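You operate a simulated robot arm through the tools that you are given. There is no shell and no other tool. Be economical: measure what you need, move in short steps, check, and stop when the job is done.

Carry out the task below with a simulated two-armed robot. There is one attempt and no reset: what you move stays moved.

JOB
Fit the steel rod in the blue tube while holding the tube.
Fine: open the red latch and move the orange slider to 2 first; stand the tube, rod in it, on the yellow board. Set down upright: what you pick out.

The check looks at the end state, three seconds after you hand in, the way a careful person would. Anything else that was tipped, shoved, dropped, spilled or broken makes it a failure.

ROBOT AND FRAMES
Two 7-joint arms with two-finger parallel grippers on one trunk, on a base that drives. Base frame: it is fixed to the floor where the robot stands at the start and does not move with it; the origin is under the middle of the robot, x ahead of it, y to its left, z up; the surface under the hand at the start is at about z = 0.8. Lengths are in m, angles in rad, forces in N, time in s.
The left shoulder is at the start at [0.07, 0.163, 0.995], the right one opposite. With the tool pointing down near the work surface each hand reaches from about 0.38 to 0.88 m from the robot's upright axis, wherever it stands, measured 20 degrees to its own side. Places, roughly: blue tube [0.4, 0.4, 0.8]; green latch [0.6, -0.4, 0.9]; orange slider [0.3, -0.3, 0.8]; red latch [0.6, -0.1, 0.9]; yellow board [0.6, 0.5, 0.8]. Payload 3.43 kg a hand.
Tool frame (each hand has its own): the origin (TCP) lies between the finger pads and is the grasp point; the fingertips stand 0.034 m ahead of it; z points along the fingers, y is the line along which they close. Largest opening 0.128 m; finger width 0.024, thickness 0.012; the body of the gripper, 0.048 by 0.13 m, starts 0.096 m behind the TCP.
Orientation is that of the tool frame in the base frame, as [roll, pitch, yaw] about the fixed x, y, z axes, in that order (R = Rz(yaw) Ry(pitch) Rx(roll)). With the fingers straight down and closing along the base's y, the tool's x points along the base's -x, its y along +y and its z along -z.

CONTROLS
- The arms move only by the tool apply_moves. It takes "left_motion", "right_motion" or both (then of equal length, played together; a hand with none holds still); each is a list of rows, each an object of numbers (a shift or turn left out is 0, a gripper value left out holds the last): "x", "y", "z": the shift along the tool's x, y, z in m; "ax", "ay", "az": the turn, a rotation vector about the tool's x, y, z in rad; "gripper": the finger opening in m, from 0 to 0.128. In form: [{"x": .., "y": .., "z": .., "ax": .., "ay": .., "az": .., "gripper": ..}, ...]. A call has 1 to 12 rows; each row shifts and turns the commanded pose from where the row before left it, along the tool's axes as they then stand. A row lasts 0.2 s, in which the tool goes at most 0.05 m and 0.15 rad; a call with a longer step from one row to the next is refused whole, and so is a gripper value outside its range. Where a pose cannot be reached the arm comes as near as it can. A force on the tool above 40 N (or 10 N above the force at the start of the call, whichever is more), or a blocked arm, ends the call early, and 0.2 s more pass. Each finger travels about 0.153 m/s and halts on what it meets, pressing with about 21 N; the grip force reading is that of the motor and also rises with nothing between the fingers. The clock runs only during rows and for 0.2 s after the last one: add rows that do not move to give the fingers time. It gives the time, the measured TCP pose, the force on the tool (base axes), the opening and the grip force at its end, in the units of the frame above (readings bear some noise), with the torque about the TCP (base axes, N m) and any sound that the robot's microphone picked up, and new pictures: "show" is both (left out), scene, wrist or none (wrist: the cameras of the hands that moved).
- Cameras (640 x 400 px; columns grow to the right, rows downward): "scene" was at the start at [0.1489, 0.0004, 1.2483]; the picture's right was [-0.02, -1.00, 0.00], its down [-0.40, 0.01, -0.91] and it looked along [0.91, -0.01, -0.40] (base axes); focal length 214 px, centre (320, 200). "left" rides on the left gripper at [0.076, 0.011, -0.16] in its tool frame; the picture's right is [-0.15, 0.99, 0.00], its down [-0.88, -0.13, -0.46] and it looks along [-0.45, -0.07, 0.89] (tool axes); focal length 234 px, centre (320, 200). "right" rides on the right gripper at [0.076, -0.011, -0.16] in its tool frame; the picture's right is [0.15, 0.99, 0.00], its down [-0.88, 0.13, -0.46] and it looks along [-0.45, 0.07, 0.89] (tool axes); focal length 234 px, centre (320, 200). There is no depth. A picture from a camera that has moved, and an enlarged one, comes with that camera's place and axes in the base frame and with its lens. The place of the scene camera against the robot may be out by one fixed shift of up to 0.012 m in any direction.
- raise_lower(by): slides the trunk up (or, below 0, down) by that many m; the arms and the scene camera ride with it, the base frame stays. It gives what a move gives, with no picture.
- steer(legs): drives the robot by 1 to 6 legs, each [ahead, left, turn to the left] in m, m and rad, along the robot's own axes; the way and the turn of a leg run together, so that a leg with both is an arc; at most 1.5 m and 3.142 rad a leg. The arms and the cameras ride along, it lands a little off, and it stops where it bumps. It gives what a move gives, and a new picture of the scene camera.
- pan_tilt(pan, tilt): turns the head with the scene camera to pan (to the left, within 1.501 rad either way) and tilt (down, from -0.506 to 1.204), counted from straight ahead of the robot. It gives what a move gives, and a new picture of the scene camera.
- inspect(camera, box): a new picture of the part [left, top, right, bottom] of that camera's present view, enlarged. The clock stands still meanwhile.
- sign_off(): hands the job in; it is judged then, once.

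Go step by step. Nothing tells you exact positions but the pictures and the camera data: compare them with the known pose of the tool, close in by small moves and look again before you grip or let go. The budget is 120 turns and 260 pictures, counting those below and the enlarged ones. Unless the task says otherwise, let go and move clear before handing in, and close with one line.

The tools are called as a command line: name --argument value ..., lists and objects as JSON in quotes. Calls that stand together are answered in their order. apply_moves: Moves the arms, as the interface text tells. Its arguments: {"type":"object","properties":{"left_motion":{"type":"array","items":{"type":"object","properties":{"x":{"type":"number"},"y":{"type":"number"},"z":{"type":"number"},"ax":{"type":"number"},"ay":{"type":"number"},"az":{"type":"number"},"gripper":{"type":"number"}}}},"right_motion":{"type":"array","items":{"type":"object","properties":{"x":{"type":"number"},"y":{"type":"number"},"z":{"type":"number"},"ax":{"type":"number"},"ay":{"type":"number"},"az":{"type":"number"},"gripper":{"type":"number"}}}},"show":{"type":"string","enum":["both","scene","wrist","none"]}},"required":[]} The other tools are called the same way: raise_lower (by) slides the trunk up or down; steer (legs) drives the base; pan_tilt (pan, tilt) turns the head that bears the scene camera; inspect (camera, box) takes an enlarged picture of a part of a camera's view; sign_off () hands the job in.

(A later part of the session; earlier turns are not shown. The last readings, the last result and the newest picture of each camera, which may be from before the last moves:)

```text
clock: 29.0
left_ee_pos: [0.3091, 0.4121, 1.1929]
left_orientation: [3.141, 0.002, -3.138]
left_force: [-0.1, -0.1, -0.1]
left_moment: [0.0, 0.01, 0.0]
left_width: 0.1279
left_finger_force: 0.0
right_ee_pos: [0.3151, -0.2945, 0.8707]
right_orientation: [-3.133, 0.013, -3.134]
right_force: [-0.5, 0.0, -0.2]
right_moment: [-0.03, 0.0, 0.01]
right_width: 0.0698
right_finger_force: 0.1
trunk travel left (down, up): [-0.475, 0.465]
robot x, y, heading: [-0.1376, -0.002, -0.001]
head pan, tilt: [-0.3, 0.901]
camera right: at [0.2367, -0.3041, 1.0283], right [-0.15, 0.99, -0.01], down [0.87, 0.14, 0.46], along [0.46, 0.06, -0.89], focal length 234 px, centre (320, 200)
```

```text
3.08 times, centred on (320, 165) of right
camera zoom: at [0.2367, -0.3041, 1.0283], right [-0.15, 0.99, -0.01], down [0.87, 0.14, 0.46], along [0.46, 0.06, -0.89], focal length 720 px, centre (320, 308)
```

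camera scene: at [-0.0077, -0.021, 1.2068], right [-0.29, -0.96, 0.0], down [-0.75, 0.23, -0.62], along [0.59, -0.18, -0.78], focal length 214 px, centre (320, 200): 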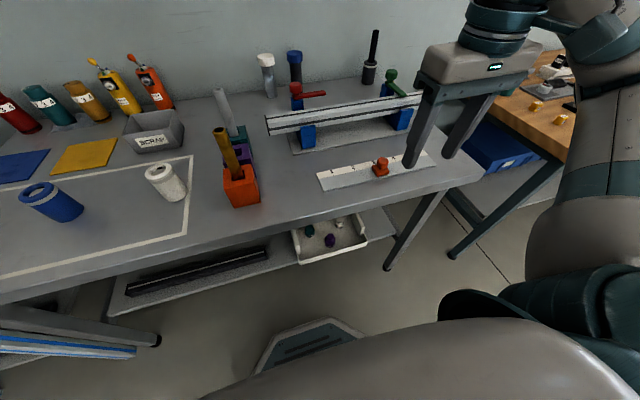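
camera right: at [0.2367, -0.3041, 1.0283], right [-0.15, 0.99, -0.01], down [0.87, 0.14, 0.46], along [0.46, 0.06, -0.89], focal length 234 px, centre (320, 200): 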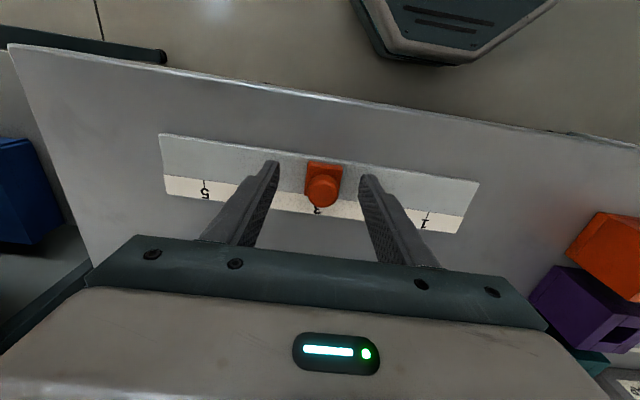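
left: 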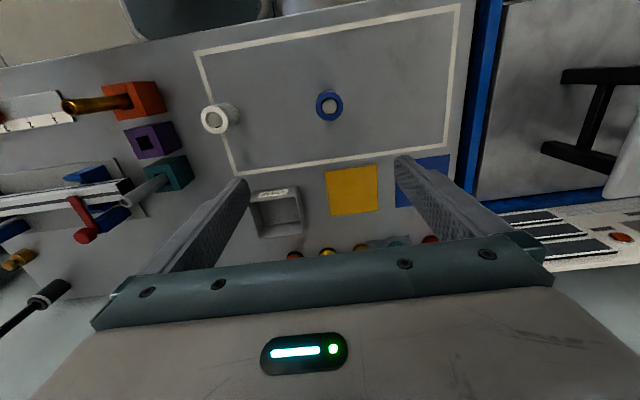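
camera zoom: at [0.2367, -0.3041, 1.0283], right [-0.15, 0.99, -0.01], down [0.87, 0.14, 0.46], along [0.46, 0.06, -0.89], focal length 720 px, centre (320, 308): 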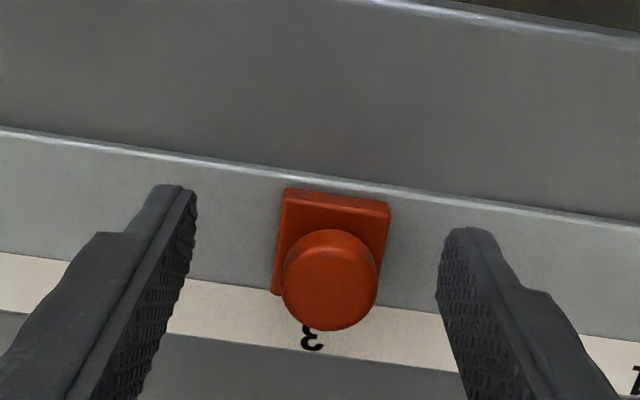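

apply_moves --right_motion '[{"x": -0.003, "z": 0.009, "y": 0.003, "gripper": 0.06}, {"gripper": 0.015}, {}, {}]' --show "wrist"

inspect --camera "scene" --box '[330, 120, 450, 210]'

```text
clock: 30.0
left_ee_pos: [0.3092, 0.4114, 1.1914]
left_orientation: [3.141, 0.001, -3.137]
left_force: [-0.8, 0.0, -0.6]
left_moment: [-0.02, 0.04, 0.0]
left_width: 0.128
left_finger_force: 0.0
right_ee_pos: [0.3191, -0.2913, 0.8608]
right_orientation: [-3.135, 0.012, -3.135]
right_force: [-0.9, 0.7, -3.9]
right_moment: [0.75, 0.06, 0.03]
right_width: 0.0268
right_finger_force: 44.7
trunk travel left (down, up): [-0.475, 0.465]
robot x, y, heading: [-0.1323, -0.0013, 0.0]
head pan, tilt: [-0.3, 0.901]
camera right: at [0.2412, -0.3017, 1.0188], right [-0.15, 0.99, -0.01], down [0.87, 0.14, 0.46], along [0.46, 0.06, -0.89], focal length 234 px, centre (320, 200)
```

right: 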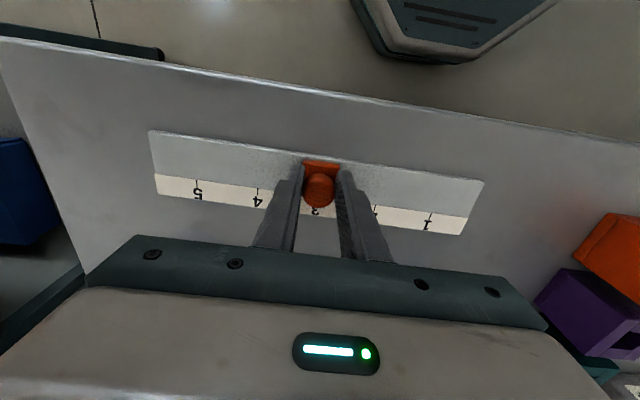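

```text
4.44 times, centred on (390, 165) of scene
camera zoom: at [-0.0066, -0.0212, 1.2067], right [-0.29, -0.96, 0.0], down [-0.75, 0.23, -0.62], along [0.59, -0.18, -0.78], focal length 953 px, centre (9, 356)
```

zoom: 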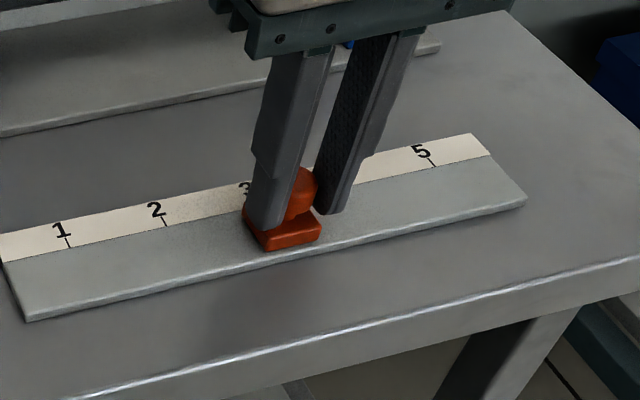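

Gripped. Tick spacing is 0.06 m along y; slide +0.06.

apply_moves --right_motion '[{"y": 0.015}, {"y": 0.015}, {"y": 0.015}, {"y": 0.015}, {}]' --show "wrist"

inspect --camera "scene" --box '[300, 120, 450, 220]'

```text
clock: 31.2
left_ee_pos: [0.3069, 0.4126, 1.1932]
left_orientation: [3.14, 0.001, -3.138]
left_force: [-0.3, 0.5, -0.2]
left_moment: [-0.02, 0.01, 0.0]
left_width: 0.1279
left_finger_force: 0.2
right_ee_pos: [0.3185, -0.2315, 0.8592]
right_orientation: [-3.135, 0.011, -3.134]
right_force: [-13.9, 1.2, 4.4]
right_moment: [0.78, 1.03, 0.13]
right_width: 0.0272
right_finger_force: 45.0
trunk travel left (down, up): [-0.475, 0.465]
robot x, y, heading: [-0.1367, 0.0025, -0.001]
head pan, tilt: [-0.3, 0.901]
camera right: at [0.241, -0.2419, 1.0186], right [-0.15, 0.99, -0.01], down [0.87, 0.14, 0.47], along [0.46, 0.06, -0.89], focal length 234 px, centre (320, 200)
```

right: 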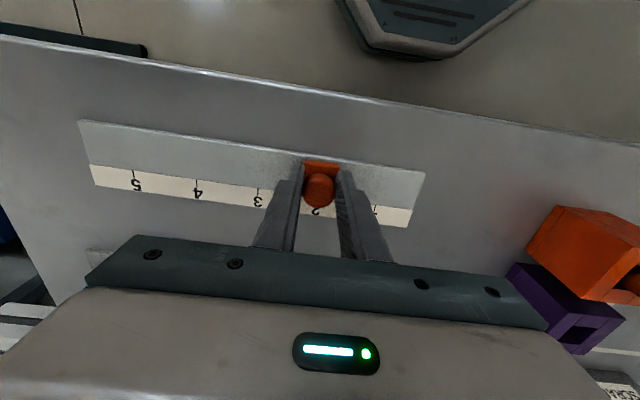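

```text
4.00 times, centred on (375, 170) of scene
camera zoom: at [-0.0087, -0.021, 1.207], right [-0.29, -0.96, 0.0], down [-0.75, 0.23, -0.62], along [0.59, -0.18, -0.78], focal length 858 px, centre (100, 320)
```

zoom: 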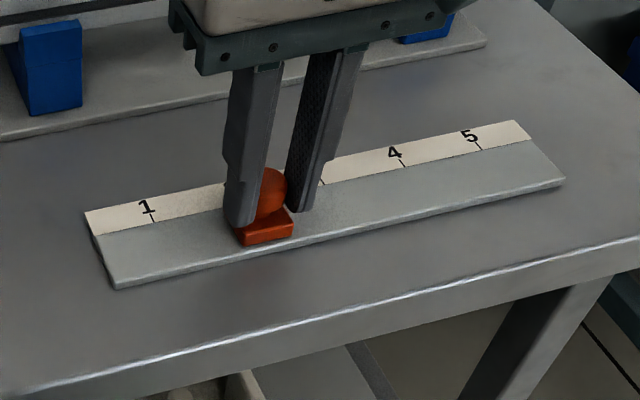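

Release and lift to check the pointer.

apply_moves --right_motion '[{"gripper": 0.06}, {"gripper": 0.06}, {"z": -0.03}, {"z": -0.05}, {"z": -0.05}, {"z": -0.05}]' --show "none"

inspect --camera "scene" --box '[300, 140, 420, 210]'

inspect --camera "right" --box '[220, 70, 420, 200]'

```text
clock: 32.6
left_ee_pos: [0.3071, 0.4127, 1.1929]
left_orientation: [-3.141, 0.002, -3.139]
left_force: [0.7, -0.3, -0.2]
left_moment: [-0.03, -0.05, 0.01]
left_width: 0.1278
left_finger_force: 0.0
right_ee_pos: [0.316, -0.2313, 1.0406]
right_orientation: [-3.134, 0.013, -3.137]
right_force: [0.2, -0.1, 0.8]
right_moment: [-0.01, 0.0, 0.0]
right_width: 0.0599
right_finger_force: 0.0
trunk travel left (down, up): [-0.475, 0.465]
robot x, y, heading: [-0.1381, -0.0051, 0.001]
head pan, tilt: [-0.3, 0.901]
```

```text
5.33 times, centred on (360, 175) of scene
camera zoom: at [-0.0083, -0.0203, 1.2068], right [-0.29, -0.96, 0.0], down [-0.75, 0.23, -0.62], along [0.59, -0.18, -0.78], focal length 1144 px, centre (107, 333)
```

zoom: 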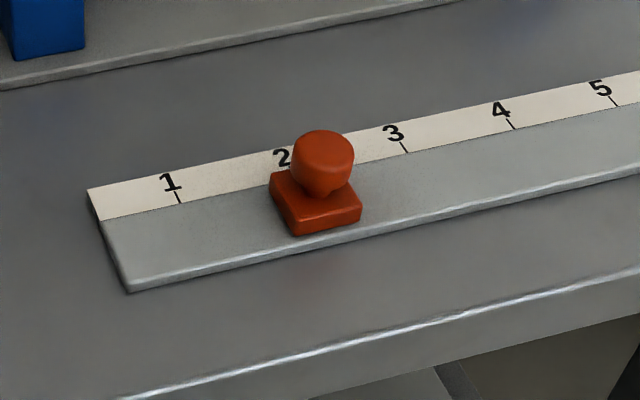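

```text
3.08 times, centred on (320, 135) of right
camera zoom: at [0.2377, -0.2408, 1.1992], right [-0.15, 0.99, -0.01], down [0.87, 0.14, 0.47], along [0.46, 0.06, -0.89], focal length 720 px, centre (320, 400)
```

zoom: 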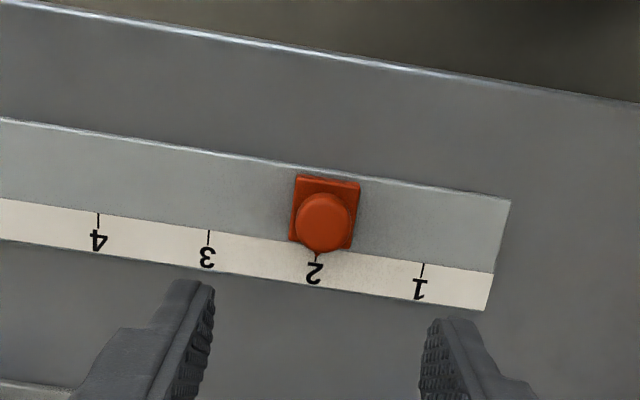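

Slider points at 2. Next I raise the hands, pull the left one in, and drive left so tube, board and rod are all within reach.

apply_moves --left_motion '[{"y": -0.045}, {"y": -0.045}, {"y": -0.045}, {"y": -0.045}]' --right_motion '[{"z": -0.045}, {"z": -0.045}, {"z": -0.045}, {"z": -0.02}]' --show "none"

pan_tilt --pan 0.3 --tilt 0.7

```text
clock: 33.6
left_ee_pos: [0.3122, 0.2299, 1.1885]
left_orientation: [3.141, -0.001, -3.137]
left_force: [0.6, 0.1, 0.5]
left_moment: [0.02, -0.03, 0.01]
left_width: 0.1283
left_finger_force: 0.1
right_ee_pos: [0.3164, -0.2322, 1.1951]
right_orientation: [-3.134, 0.007, -3.135]
right_force: [0.3, 0.9, -0.6]
right_moment: [-0.01, 0.03, 0.0]
right_width: 0.0601
right_finger_force: 0.0
trunk travel left (down, up): [-0.475, 0.465]
robot x, y, heading: [-0.1354, -0.0026, 0.005]
head pan, tilt: [-0.3, 0.901]
```

```text
clock: 34.6
left_ee_pos: [0.3115, 0.2313, 1.1899]
left_orientation: [3.141, 0.0, -3.138]
left_force: [-0.2, 0.1, 0.1]
left_moment: [-0.01, -0.01, 0.04]
left_width: 0.1281
left_finger_force: 0.0
right_ee_pos: [0.3136, -0.2308, 1.1964]
right_orientation: [-3.132, 0.009, -3.134]
right_force: [0.7, 0.3, -0.2]
right_moment: [0.0, -0.01, 0.01]
right_width: 0.0598
right_finger_force: 0.0
trunk travel left (down, up): [-0.475, 0.465]
robot x, y, heading: [-0.1324, -0.0049, 0.001]
head pan, tilt: [0.3, 0.7]
camera scene: at [0.0023, 0.0263, 1.2228], right [0.3, -0.95, 0.0], down [-0.62, -0.19, -0.76], along [0.73, 0.23, -0.64], focal length 214 px, centre (320, 200)
```

scene: 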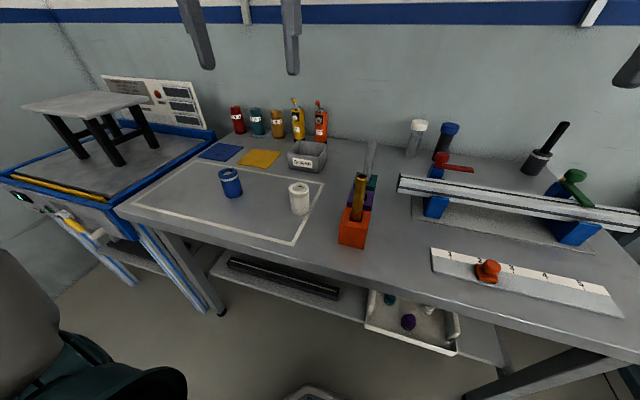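

steer --legs '[[0.02, 0.38, 0]]'

```text
clock: 36.9
left_ee_pos: [0.3277, 0.6021, 1.1894]
left_orientation: [-3.141, 0.002, -3.134]
left_force: [-1.1, -0.4, 0.4]
left_moment: [-0.04, 0.03, -0.02]
left_width: 0.128
left_finger_force: 0.0
right_ee_pos: [0.3333, 0.1396, 1.1954]
right_orientation: [-3.134, 0.01, -3.133]
right_force: [-0.1, 0.3, 0.9]
right_moment: [0.0, -0.02, -0.03]
right_width: 0.0597
right_finger_force: 0.1
trunk travel left (down, up): [-0.475, 0.465]
robot x, y, heading: [-0.113, 0.3658, 0.007]
head pan, tilt: [0.3, 0.7]
camera scene: at [0.0208, 0.396, 1.2229], right [0.3, -0.95, 0.0], down [-0.61, -0.19, -0.76], along [0.73, 0.23, -0.64], focal length 214 px, centre (320, 200)
```

scene: 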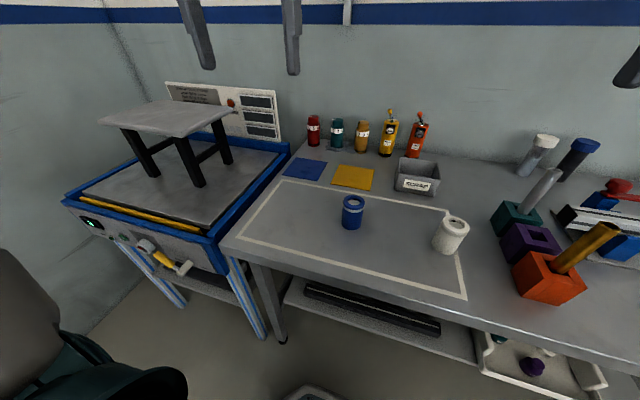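

pan_tilt --pan 0.0 --tilt 0.75

inspect --camera "scene" --box '[220, 130, 380, 240]'

inspect --camera "left" --box '[0, 0, 320, 200]'

```text
clock: 37.7
left_ee_pos: [0.3284, 0.6007, 1.1902]
left_orientation: [3.141, -0.001, -3.134]
left_force: [-0.1, 0.4, -0.5]
left_moment: [-0.01, 0.0, 0.0]
left_width: 0.1278
left_finger_force: 0.1
right_ee_pos: [0.3335, 0.1399, 1.1963]
right_orientation: [-3.133, 0.01, -3.132]
right_force: [-0.2, -0.3, -0.6]
right_moment: [0.01, -0.02, -0.01]
right_width: 0.0599
right_finger_force: 0.1
trunk travel left (down, up): [-0.475, 0.465]
robot x, y, heading: [-0.1148, 0.3703, 0.012]
head pan, tilt: [0.0, 0.75]
camera scene: at [0.0226, 0.3704, 1.2187], right [0.01, -1.0, 0.0], down [-0.68, 0.0, -0.73], along [0.73, 0.0, -0.68], focal length 214 px, centre (320, 200)
```

scene: 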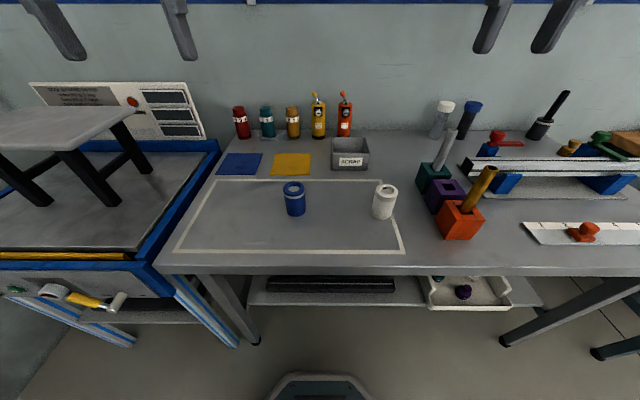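

```text
3.64 times, centred on (300, 185) of scene
camera zoom: at [0.0226, 0.3704, 1.2187], right [0.01, -1.0, 0.0], down [-0.68, 0.0, -0.73], along [0.73, 0.0, -0.68], focal length 780 px, centre (393, 254)
```

zoom: 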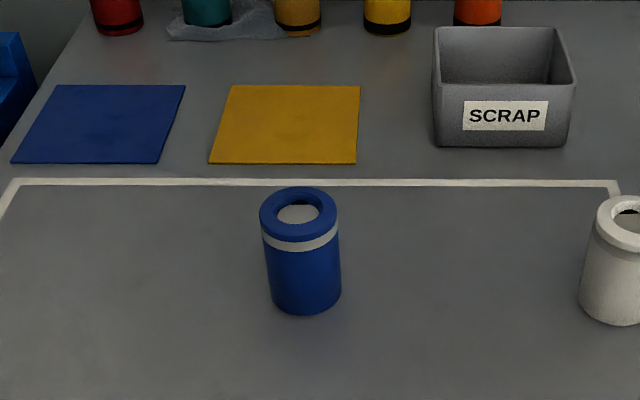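

```text
2.00 times, centred on (160, 100) of left
camera zoom: at [0.2534, 0.6118, 1.3488], right [0.14, 0.99, 0.0], down [0.88, -0.12, 0.46], along [0.45, -0.06, -0.89], focal length 468 px, centre (640, 400)
```

zoom: 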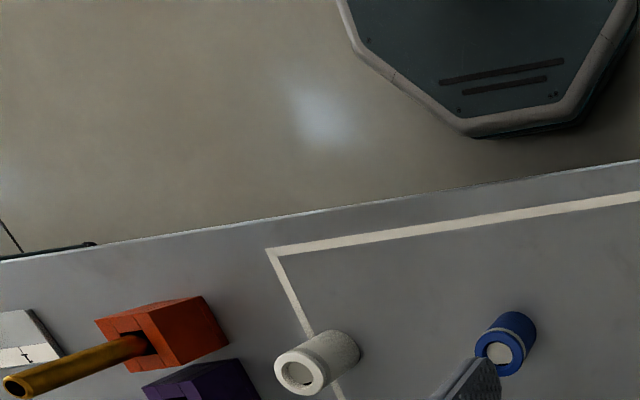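

Tube stands at about [0.414,0.435], top z≈0.88; yellow board centre about [0.632,0.472]. I tilt the left hand 45° forward and come to a pre-grasp behind the tube.

apply_moves --left_motion '[{"ay": -0.131, "y": -0.0277}, {"ay": -0.131, "y": -0.0277}, {"ay": -0.131, "y": -0.0277}, {"ay": -0.131, "y": -0.0277}, {"ay": -0.131, "y": -0.0277}, {"ay": -0.131, "y": -0.0277}, {"x": 0.03, "z": 0.03}, {"x": 0.03, "z": 0.03}, {"x": 0.03, "z": 0.03}, {"x": 0.03, "z": 0.03}, {}]' --show "both"

```text
clock: 40.1
left_ee_pos: [0.3301, 0.4918, 1.0243]
left_orientation: [3.138, 0.786, -3.136]
left_force: [0.2, -0.4, 0.4]
left_moment: [-0.01, 0.0, 0.01]
left_width: 0.1277
left_finger_force: 0.0
left hand out of reach, approached as far as the arm can: row 4, 5, 10
right_ee_pos: [0.3316, 0.1386, 1.197]
right_orientation: [-3.133, 0.013, -3.132]
right_force: [0.5, -0.2, 0.7]
right_moment: [0.06, -0.07, 0.0]
right_width: 0.0601
right_finger_force: 0.0
trunk travel left (down, up): [-0.475, 0.465]
robot x, y, heading: [-0.1154, 0.3684, 0.001]
head pan, tilt: [0.0, 0.75]
camera scene: at [0.0204, 0.37, 1.219], right [0.01, -1.0, 0.0], down [-0.68, 0.0, -0.73], along [0.73, 0.0, -0.68], focal length 214 px, centre (320, 200)
camera left: at [0.1638, 0.502, 1.0834], right [0.1, 0.99, 0.1], down [0.3, -0.13, 0.95], along [0.95, -0.06, -0.31], focal length 234 px, centre (320, 200)
```

scene: 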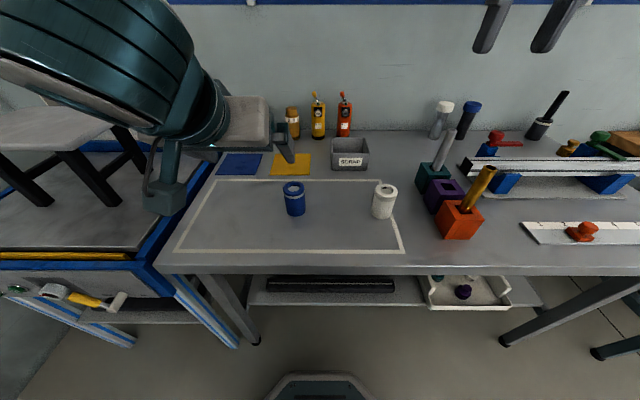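
left: 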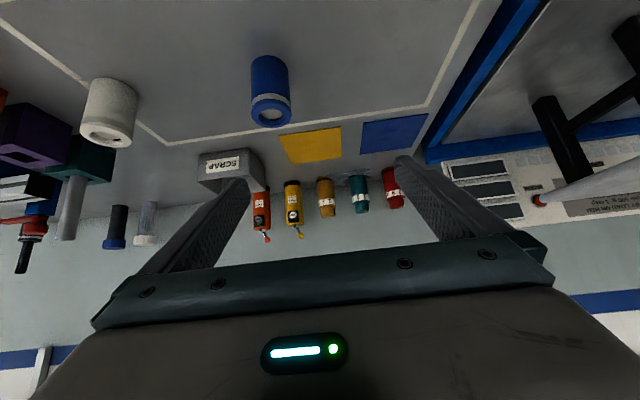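

Arm is too folded here; I drive back 0.15 m for the tube grasp.

steer --legs '[[-0.15, 0, 0]]'

apply_moves --left_motion '[{"x": -0.034, "z": 0.03, "y": -0.015}, {"x": -0.034, "z": 0.03, "y": -0.015}, {"y": -0.02, "x": -0.015, "z": 0.026}, {}]' --show "wrist"

```text
clock: 41.5
left_ee_pos: [0.1846, 0.4905, 1.0239]
left_orientation: [3.14, 0.786, -3.137]
left_force: [-0.7, 0.4, 0.0]
left_moment: [-0.04, 0.01, 0.0]
left_width: 0.1278
left_finger_force: 0.1
right_ee_pos: [0.1847, 0.1386, 1.1971]
right_orientation: [-3.132, 0.012, -3.133]
right_force: [-0.5, 0.1, 0.6]
right_moment: [-0.04, -0.04, -0.01]
right_width: 0.06
right_finger_force: 0.1
trunk travel left (down, up): [-0.475, 0.465]
robot x, y, heading: [-0.2684, 0.367, 0.005]
head pan, tilt: [0.0, 0.75]
camera scene: at [-0.1254, 0.3697, 1.2187], right [0.01, -1.0, 0.0], down [-0.68, 0.0, -0.73], along [0.73, 0.0, -0.68], focal length 214 px, centre (320, 200)
```

scene: 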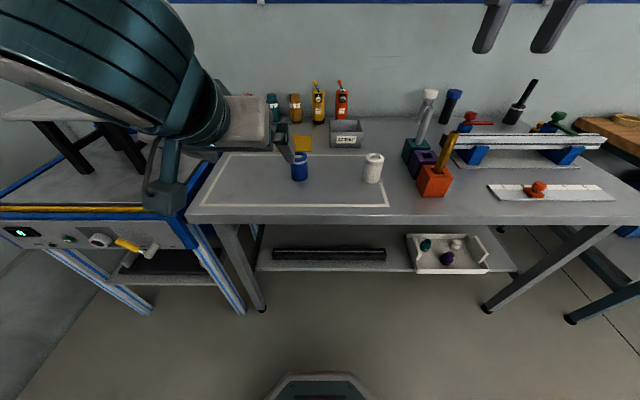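

```text
clock: 42.5
left_ee_pos: [0.2996, 0.4841, 1.0276]
left_orientation: [3.139, 0.785, -3.137]
left_force: [-0.1, -0.1, -0.3]
left_moment: [-0.02, 0.01, -0.01]
left_width: 0.128
left_finger_force: 0.0
left hand out of reach, approached as far as the arm can: row 1, 2, 3
right_ee_pos: [0.1861, 0.1363, 1.1962]
right_orientation: [-3.132, 0.011, -3.132]
right_force: [0.3, 0.3, 0.0]
right_moment: [0.01, -0.01, 0.0]
right_width: 0.0602
right_finger_force: 0.0
trunk travel left (down, up): [-0.475, 0.465]
robot x, y, heading: [-0.2632, 0.3683, 0.006]
head pan, tilt: [0.0, 0.75]
camera left: at [0.1351, 0.4954, 1.0867], right [0.1, 0.99, 0.11], down [0.3, -0.13, 0.94], along [0.95, -0.06, -0.31], focal length 234 px, centre (320, 200)
```

left: 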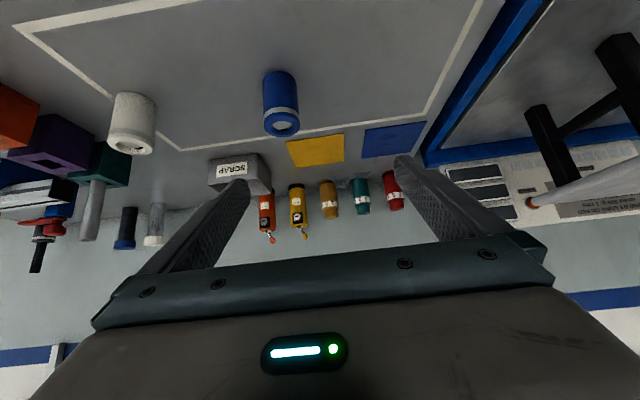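

The arm can't bring the hand inward with that heading; I yaw the left hand 0.5 rad to point forward-right.

apply_moves --left_motion '[{"ax": 0.0884, "az": 0.0884}, {"ax": 0.0884, "az": 0.0884}, {"ax": 0.0884, "az": 0.0884}, {"ax": 0.0884, "az": 0.0884}, {"z": 0.032, "x": 0.014, "y": 0.004}, {"z": 0.032, "x": 0.014, "y": 0.004}, {"z": 0.032, "x": 0.014, "y": 0.004}, {}]' --show "wrist"

```text
clock: 44.3
left_ee_pos: [0.3414, 0.4772, 0.9296]
left_orientation: [3.139, 0.787, 2.648]
left_force: [0.2, 0.3, 0.0]
left_moment: [0.02, -0.02, 0.02]
left_width: 0.1281
left_finger_force: 0.1
right_ee_pos: [0.1856, 0.1393, 1.1977]
right_orientation: [-3.133, 0.013, -3.133]
right_force: [0.4, -0.4, 0.2]
right_moment: [-0.03, -0.02, -0.01]
right_width: 0.0597
right_finger_force: 0.1
trunk travel left (down, up): [-0.475, 0.465]
robot x, y, heading: [-0.2628, 0.3658, 0.003]
head pan, tilt: [0.0, 0.75]
camera left: at [0.2008, 0.566, 0.9888], right [0.56, 0.82, 0.1], down [0.2, -0.26, 0.94], along [0.8, -0.51, -0.31], focal length 234 px, centre (320, 200)
```

left: 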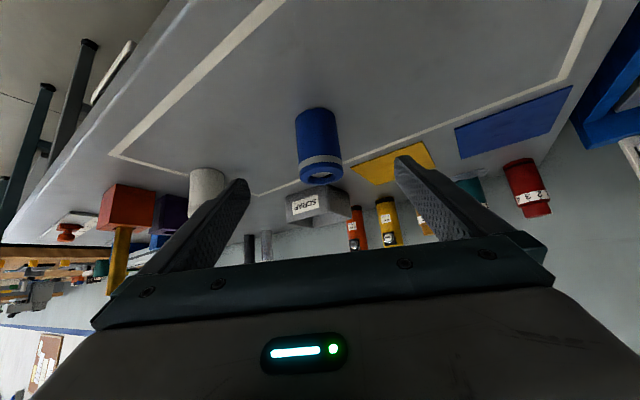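

Pre-grasp is as planned and the tube is centred. Advance along the fingers.

apply_moves --left_motion '[{"z": 0.04}, {"z": 0.04}, {"z": 0.033}, {}]' --show "both"

```text
clock: 45.3
left_ee_pos: [0.4111, 0.4428, 0.8504]
left_orientation: [3.139, 0.785, 2.647]
left_force: [-0.3, 0.0, 0.1]
left_moment: [0.01, -0.01, 0.0]
left_width: 0.128
left_finger_force: 0.1
left hand out of reach, approached as far as the arm can: row 3
right_ee_pos: [0.1855, 0.1374, 1.1981]
right_orientation: [-3.133, 0.013, -3.133]
right_force: [-0.8, 1.0, -0.2]
right_moment: [-0.01, -0.01, 0.01]
right_width: 0.0601
right_finger_force: 0.0
trunk travel left (down, up): [-0.475, 0.465]
robot x, y, heading: [-0.2643, 0.3729, 0.003]
head pan, tilt: [0.0, 0.75]
camera scene: at [-0.1255, 0.3697, 1.2188], right [0.01, -1.0, 0.0], down [-0.68, 0.0, -0.73], along [0.73, 0.0, -0.68], focal length 214 px, centre (320, 200)
camera left: at [0.2706, 0.5317, 0.91], right [0.56, 0.82, 0.1], down [0.2, -0.26, 0.94], along [0.8, -0.51, -0.31], focal length 234 px, centre (320, 200)
```

scene: 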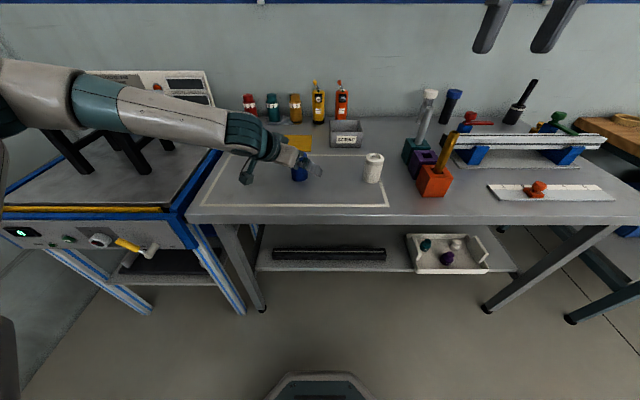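
left: 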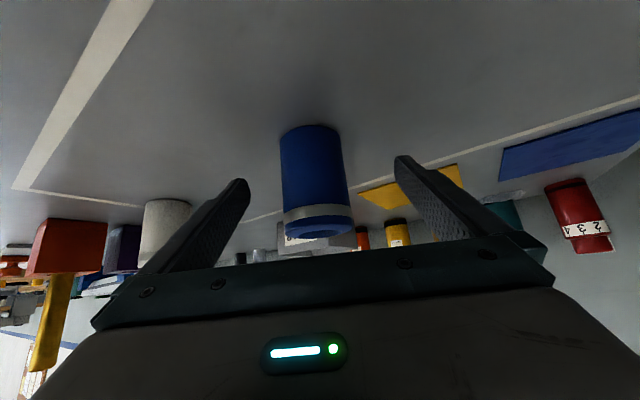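

apply_moves --left_motion '[{"y": -0.004, "gripper": 0.09}, {"gripper": 0.065}, {}]' --show "wrist"

```text
clock: 46.1
left_ee_pos: [0.4094, 0.4405, 0.8529]
left_orientation: [-3.141, 0.784, 2.646]
left_force: [-0.3, -0.3, 0.0]
left_moment: [0.03, -0.03, 0.03]
left_width: 0.0651
left_finger_force: 0.0
right_ee_pos: [0.1858, 0.1364, 1.1964]
right_orientation: [-3.133, 0.01, -3.134]
right_force: [-0.2, 0.9, -0.3]
right_moment: [0.0, -0.05, -0.01]
right_width: 0.06
right_finger_force: 0.1
trunk travel left (down, up): [-0.475, 0.465]
robot x, y, heading: [-0.2646, 0.3692, 0.006]
head pan, tilt: [0.0, 0.75]
camera left: at [0.2678, 0.5298, 0.9117], right [0.56, 0.82, 0.1], down [0.2, -0.26, 0.94], along [0.8, -0.51, -0.31], focal length 234 px, centre (320, 200)
```

left: 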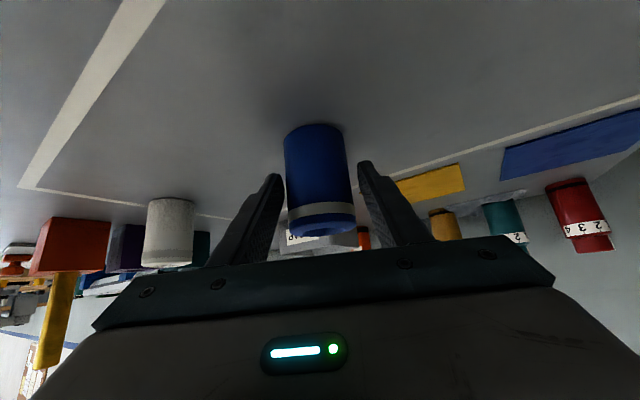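

apply_moves --left_motion '[{"gripper": 0.03}, {"gripper": 0.03}, {}]' --show "wrist"

```text
clock: 46.9
left_ee_pos: [0.4091, 0.4414, 0.8523]
left_orientation: [-3.141, 0.786, 2.647]
left_force: [-0.3, 0.4, 1.3]
left_moment: [-0.04, -0.04, 0.0]
left_width: 0.051
left_finger_force: 20.5
right_ee_pos: [0.1863, 0.138, 1.1957]
right_orientation: [-3.133, 0.011, -3.133]
right_force: [0.4, 0.0, -0.5]
right_moment: [0.04, 0.01, 0.01]
right_width: 0.0597
right_finger_force: 0.0
trunk travel left (down, up): [-0.475, 0.465]
robot x, y, heading: [-0.2602, 0.3648, 0.006]
head pan, tilt: [0.0, 0.75]
camera left: at [0.2678, 0.5299, 0.9118], right [0.56, 0.82, 0.1], down [0.2, -0.26, 0.94], along [0.8, -0.51, -0.31], focal length 234 px, centre (320, 200)
```

left: 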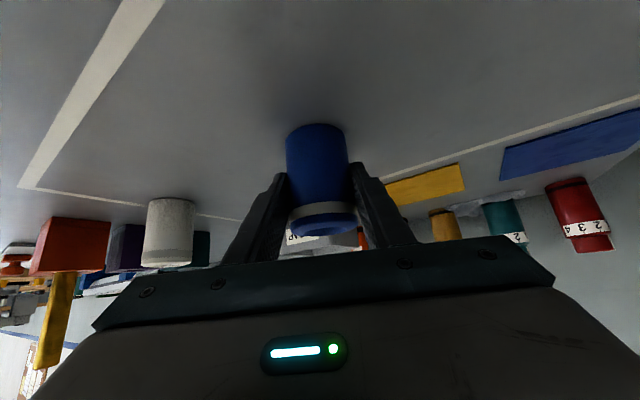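

Tube gripped (0.051 m). Lift it straight up 0.08 and look.

apply_moves --left_motion '[{"x": -0.014, "z": -0.014}, {"x": -0.021, "z": -0.021}, {"x": -0.021, "z": -0.021}, {}]' --show "both"

```text
clock: 47.9
left_ee_pos: [0.4077, 0.4407, 0.9301]
left_orientation: [3.141, 0.783, 2.647]
left_force: [0.6, 0.3, -0.8]
left_moment: [0.04, 0.0, -0.01]
left_width: 0.0511
left_finger_force: 21.3
right_ee_pos: [0.1851, 0.1384, 1.1971]
right_orientation: [-3.133, 0.012, -3.133]
right_force: [0.8, 0.4, -0.6]
right_moment: [0.01, 0.0, 0.01]
right_width: 0.06
right_finger_force: 0.0
trunk travel left (down, up): [-0.475, 0.465]
robot x, y, heading: [-0.2666, 0.367, 0.003]
head pan, tilt: [0.0, 0.75]
camera scene: at [-0.1241, 0.3699, 1.2186], right [0.01, -1.0, 0.0], down [-0.68, 0.0, -0.73], along [0.73, 0.0, -0.68], focal length 214 px, centre (320, 200)
camera left: at [0.2672, 0.5287, 0.9896], right [0.56, 0.82, 0.1], down [0.2, -0.26, 0.94], along [0.8, -0.51, -0.31], focal length 234 px, centre (320, 200)
```

scene: 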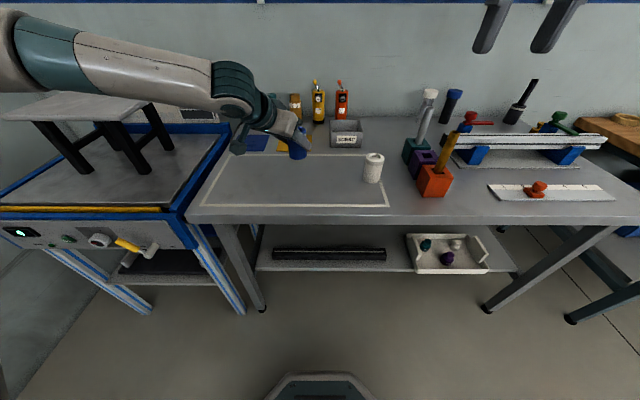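
left: 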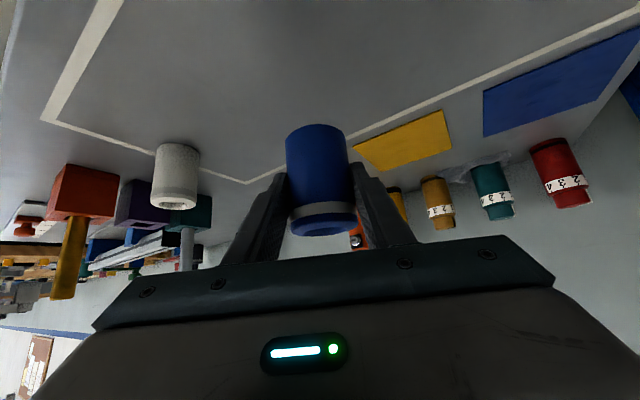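

apply_moves --left_motion '[{"x": -0.018, "z": -0.018}, {"x": -0.018, "z": -0.018}, {}]' --show "none"

steer --legs '[[0.2, -0.06, 0]]'

```text
clock: 48.7
left_ee_pos: [0.4077, 0.4389, 0.9817]
left_orientation: [3.139, 0.785, 2.647]
left_force: [0.2, -0.4, -0.5]
left_moment: [0.0, 0.02, 0.03]
left_width: 0.0512
left_finger_force: 20.6
right_ee_pos: [0.1868, 0.1384, 1.1961]
right_orientation: [-3.133, 0.011, -3.132]
right_force: [-0.2, -0.4, -0.1]
right_moment: [0.02, 0.01, -0.01]
right_width: 0.0598
right_finger_force: 0.0
trunk travel left (down, up): [-0.475, 0.465]
robot x, y, heading: [-0.2646, 0.3684, 0.006]
head pan, tilt: [0.0, 0.75]
```

```text
clock: 50.3
left_ee_pos: [0.6088, 0.3801, 0.9818]
left_orientation: [3.14, 0.783, 2.646]
left_force: [0.0, 0.4, -0.9]
left_moment: [0.06, -0.03, 0.01]
left_width: 0.0509
left_finger_force: 21.2
right_ee_pos: [0.3883, 0.0793, 1.1956]
right_orientation: [-3.133, 0.01, -3.134]
right_force: [0.5, -0.3, 0.3]
right_moment: [0.03, 0.03, 0.03]
right_width: 0.0601
right_finger_force: 0.1
trunk travel left (down, up): [-0.475, 0.465]
robot x, y, heading: [-0.0629, 0.3088, 0.003]
head pan, tilt: [0.0, 0.75]
camera scene: at [0.0772, 0.3111, 1.2186], right [0.0, -1.0, 0.0], down [-0.68, 0.0, -0.73], along [0.73, 0.0, -0.68], focal length 214 px, centre (320, 200)
```

scene: 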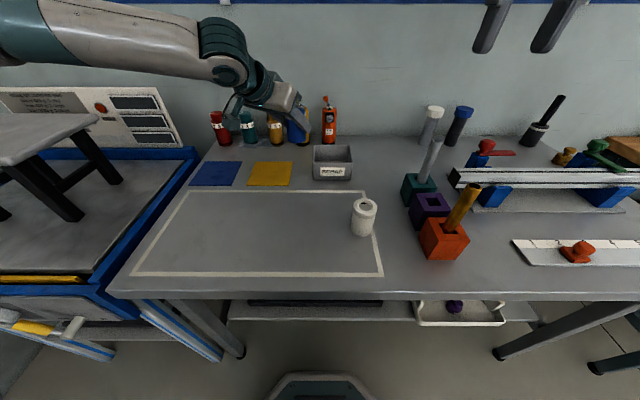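

Now bring the tube above the board centre.

apply_moves --left_motion '[{"y": 0.0235, "x": 0.0056, "z": -0.0056}, {"y": 0.0235, "x": 0.0056, "z": -0.0056}, {"y": 0.0235, "x": 0.0056, "z": -0.0056}, {"y": 0.0235, "x": 0.0056, "z": -0.0056}, {"x": 0.025, "z": 0.025}, {"x": 0.025, "z": 0.025}, {}]' --show "both"

inspect --camera "scene" --box '[200, 100, 360, 210]'

```text
clock: 51.9
left_ee_pos: [0.6249, 0.477, 0.9115]
left_orientation: [3.14, 0.783, 2.646]
left_force: [-0.2, -0.3, -1.0]
left_moment: [-0.05, 0.03, 0.02]
left_width: 0.0514
left_finger_force: 20.2
right_ee_pos: [0.3868, 0.0791, 1.1962]
right_orientation: [-3.133, 0.013, -3.133]
right_force: [0.2, -0.5, 0.1]
right_moment: [-0.01, -0.03, 0.01]
right_width: 0.06
right_finger_force: 0.1
trunk travel left (down, up): [-0.475, 0.465]
robot x, y, heading: [-0.0621, 0.3072, 0.007]
head pan, tilt: [0.0, 0.75]
camera scene: at [0.0762, 0.3111, 1.2187], right [0.0, -1.0, 0.0], down [-0.68, 0.0, -0.73], along [0.73, 0.0, -0.68], focal length 214 px, centre (320, 200)
camera left: at [0.484, 0.5661, 0.9718], right [0.56, 0.82, 0.1], down [0.2, -0.26, 0.94], along [0.8, -0.51, -0.31], focal length 234 px, centre (320, 200)
```

scene: 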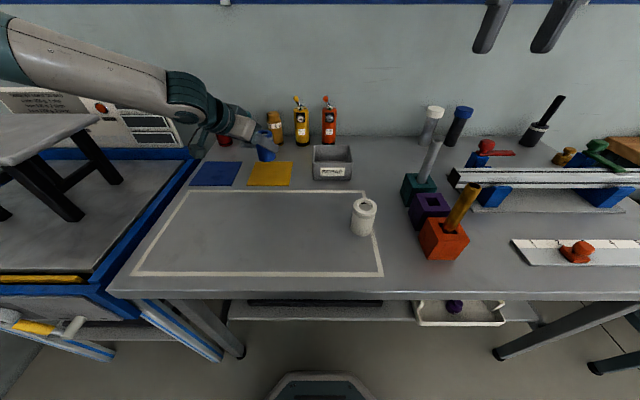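
left: 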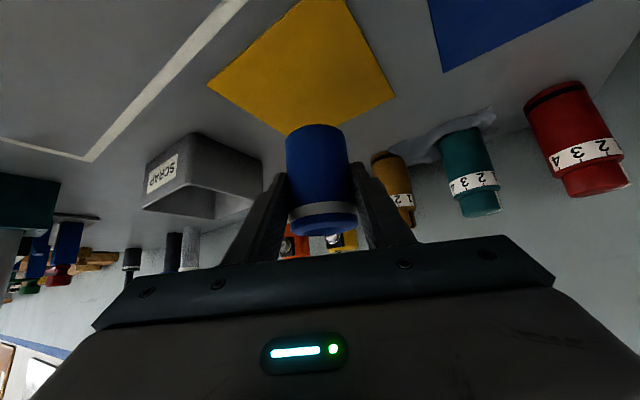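

```text
3.64 times, centred on (280, 155) of scene
camera zoom: at [0.0762, 0.3111, 1.2187], right [0.0, -1.0, 0.0], down [-0.68, 0.0, -0.73], along [0.73, 0.0, -0.68], focal length 780 px, centre (466, 364)
```

zoom: 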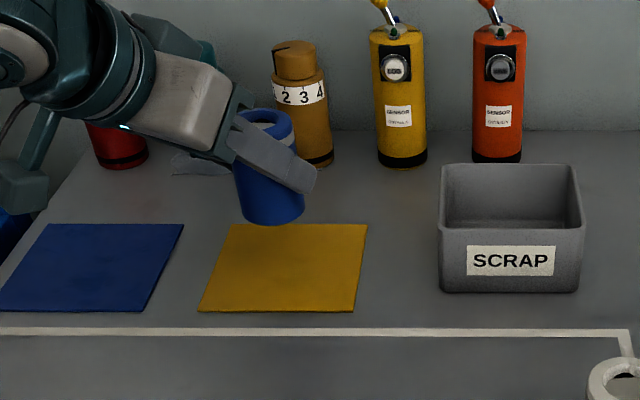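

apply_moves --left_motion '[{"x": 0.0175, "z": 0.0175}, {"x": 0.014, "z": 0.014}, {}]' --show "none"

inspect --camera "scene" --box '[200, 100, 360, 210]'

inspect --camera "left" --box '[160, 40, 480, 260]'

```text
clock: 52.7
left_ee_pos: [0.6228, 0.4775, 0.8678]
left_orientation: [3.138, 0.783, 2.648]
left_force: [0.5, -0.8, -0.5]
left_moment: [0.02, 0.0, 0.02]
left_width: 0.051
left_finger_force: 21.3
right_ee_pos: [0.387, 0.0795, 1.196]
right_orientation: [-3.135, 0.012, -3.133]
right_force: [-0.5, 0.1, -0.4]
right_moment: [-0.02, -0.03, -0.01]
right_width: 0.0598
right_finger_force: 0.1
trunk travel left (down, up): [-0.475, 0.465]
robot x, y, heading: [-0.0619, 0.3062, 0.004]
head pan, tilt: [0.0, 0.75]
```

```text
3.64 times, centred on (280, 155) of scene
camera zoom: at [0.0763, 0.3113, 1.2187], right [0.0, -1.0, 0.0], down [-0.68, 0.0, -0.73], along [0.73, 0.0, -0.68], focal length 780 px, centre (466, 364)
```

zoom: 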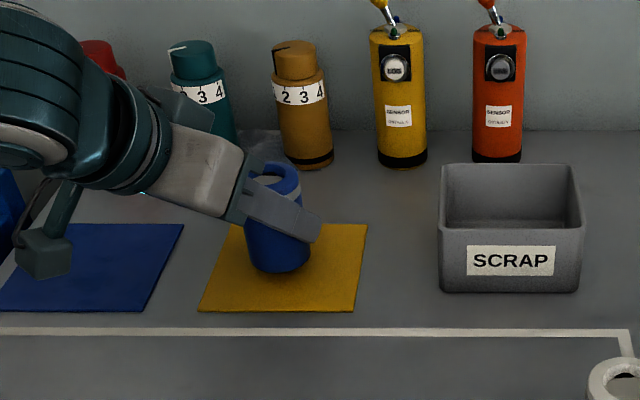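

```text
1.82 times, centred on (320, 150) of left
camera zoom: at [0.4816, 0.5675, 0.9265], right [0.56, 0.82, 0.1], down [0.2, -0.26, 0.94], along [0.8, -0.51, -0.31], focal length 426 px, centre (320, 291)
```

zoom: 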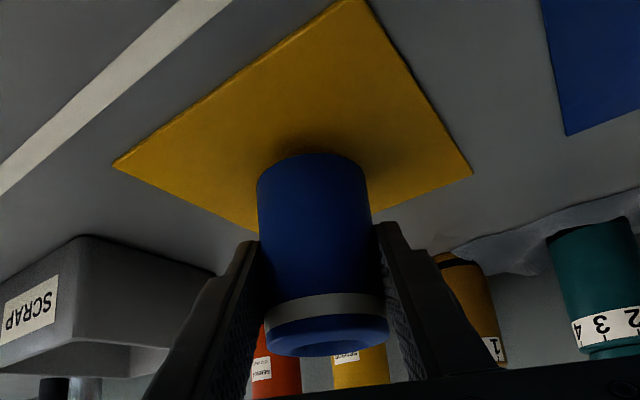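

apply_moves --left_motion '[{"x": 0.0035, "z": 0.0035}, {"x": 0.0025, "z": 0.0025}, {"x": 0.0014, "z": 0.0014}, {}]' --show "none"

inspect --camera "left" --box '[160, 40, 480, 260]'

```text
clock: 53.7
left_ee_pos: [0.6229, 0.4783, 0.8578]
left_orientation: [3.14, 0.783, 2.648]
left_force: [0.8, 0.3, -0.5]
left_moment: [0.01, -0.01, 0.0]
left_width: 0.0511
left_finger_force: 20.9
right_ee_pos: [0.3866, 0.0798, 1.1978]
right_orientation: [-3.133, 0.01, -3.132]
right_force: [-0.1, 0.3, 0.1]
right_moment: [-0.02, 0.0, -0.01]
right_width: 0.06
right_finger_force: 0.1
trunk travel left (down, up): [-0.475, 0.465]
robot x, y, heading: [-0.0594, 0.3099, 0.005]
head pan, tilt: [0.0, 0.75]
```

```text
1.82 times, centred on (320, 150) of left
camera zoom: at [0.4829, 0.5668, 0.9164], right [0.56, 0.82, 0.1], down [0.2, -0.26, 0.94], along [0.8, -0.51, -0.31], focal length 426 px, centre (320, 291)
```

zoom: 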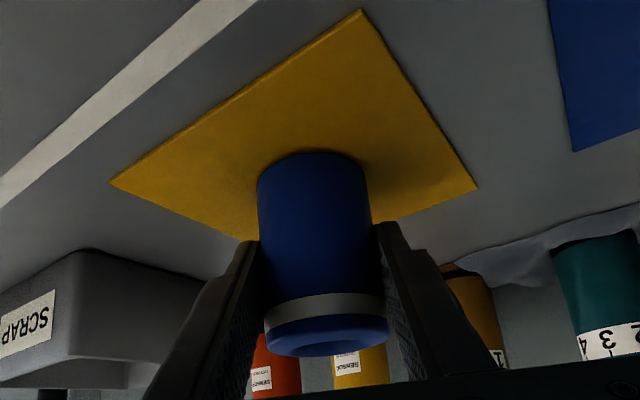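

apply_moves --left_motion '[{"x": 0.0007, "z": 0.0007}, {"x": 0.0007, "z": 0.0007}, {"x": 0.0007, "z": 0.0007}, {}]' --show "none"

```text
clock: 54.7
left_ee_pos: [0.6242, 0.4769, 0.8552]
left_orientation: [3.138, 0.788, 2.646]
left_force: [0.9, 2.8, 11.5]
left_moment: [0.1, -0.05, 0.04]
left_width: 0.0511
left_finger_force: 20.5
right_ee_pos: [0.3855, 0.0808, 1.1965]
right_orientation: [-3.134, 0.011, -3.134]
right_force: [-0.4, -0.6, 0.0]
right_moment: [0.03, -0.03, 0.0]
right_width: 0.0598
right_finger_force: 0.1
trunk travel left (down, up): [-0.475, 0.465]
robot x, y, heading: [-0.0686, 0.3088, 0.0]
head pan, tilt: [0.0, 0.75]
```

Tube rests on the board (11 N contact), held by the left hand. Now the right hand goes above the steel rod.

apply_moves --right_motion '[{"x": -0.041, "y": -0.01}, {"x": -0.041, "y": -0.01}, {"x": -0.041, "y": -0.01}, {"z": 0.045}, {"z": 0.045}, {}]' --show "both"

```text
clock: 56.1
left_ee_pos: [0.6223, 0.4773, 0.8552]
left_orientation: [3.137, 0.785, 2.647]
left_force: [3.1, 1.0, 14.5]
left_moment: [-0.12, -0.35, -0.01]
left_width: 0.0507
left_finger_force: 21.3
right_ee_pos: [0.5102, 0.0514, 1.1075]
right_orientation: [-3.133, 0.012, -3.135]
right_force: [0.9, -1.1, 1.4]
right_moment: [0.01, 0.04, 0.0]
right_width: 0.0599
right_finger_force: 0.0
trunk travel left (down, up): [-0.475, 0.465]
robot x, y, heading: [-0.0631, 0.3098, 0.004]
head pan, tilt: [0.0, 0.75]
camera scene: at [0.0752, 0.3111, 1.2188], right [0.0, -1.0, 0.0], down [-0.68, 0.0, -0.73], along [0.73, 0.0, -0.68], focal length 214 px, centre (320, 200)
camera right: at [0.4328, 0.0413, 1.2666], right [-0.15, 0.99, -0.01], down [0.87, 0.14, 0.47], along [0.46, 0.06, -0.88], focal length 234 px, centre (320, 200)
```

scene: 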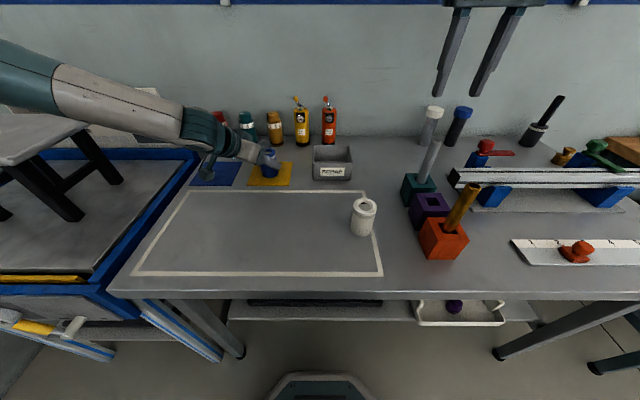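
right: 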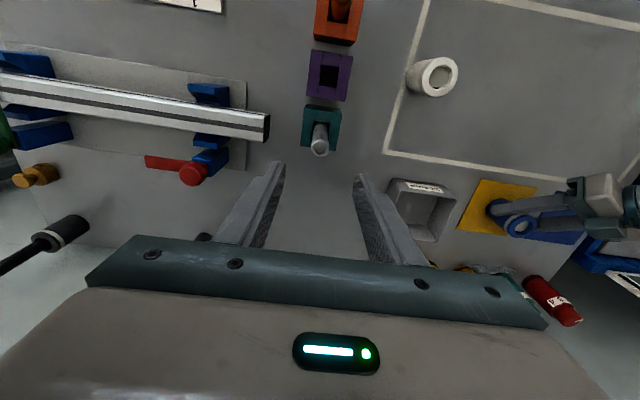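

inspect --camera "right" --box '[280, 90, 360, 170]'

inspect --camera "scene" --box '[380, 100, 500, 220]'

inspect --camera "right" --box '[440, 160, 640, 280]'

```text
5.00 times, centred on (320, 130) of right
camera zoom: at [0.4328, 0.0413, 1.2666], right [-0.15, 0.99, -0.01], down [0.87, 0.14, 0.47], along [0.46, 0.06, -0.88], focal length 1171 px, centre (320, 550)
```

zoom: 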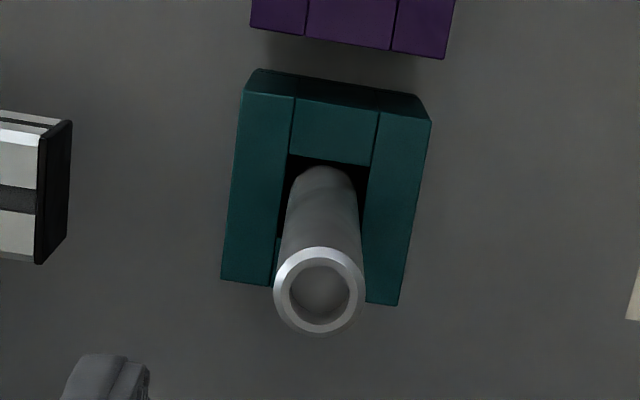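

```text
3.33 times, centred on (440, 160) of scene
camera zoom: at [0.0752, 0.3111, 1.2188], right [0.0, -1.0, 0.0], down [-0.68, 0.0, -0.73], along [0.73, 0.0, -0.68], focal length 715 px, centre (-80, 333)
```

zoom: 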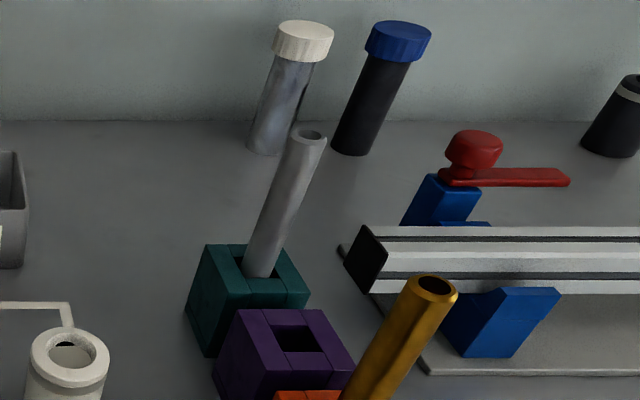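

```text
3.20 times, centred on (540, 220) of right
camera zoom: at [0.4328, 0.0413, 1.2666], right [-0.15, 0.99, -0.01], down [0.87, 0.14, 0.47], along [0.46, 0.06, -0.88], focal length 749 px, centre (-384, 136)
```

zoom: 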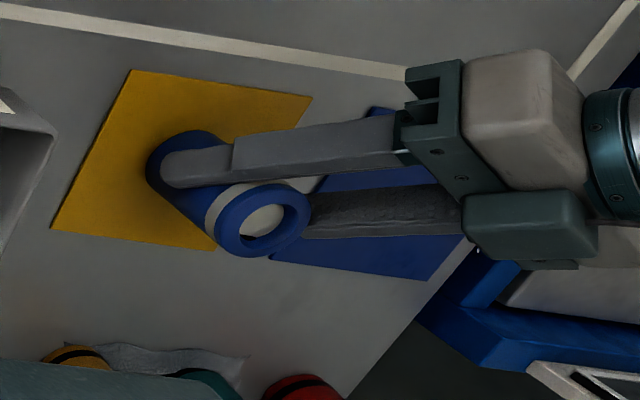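

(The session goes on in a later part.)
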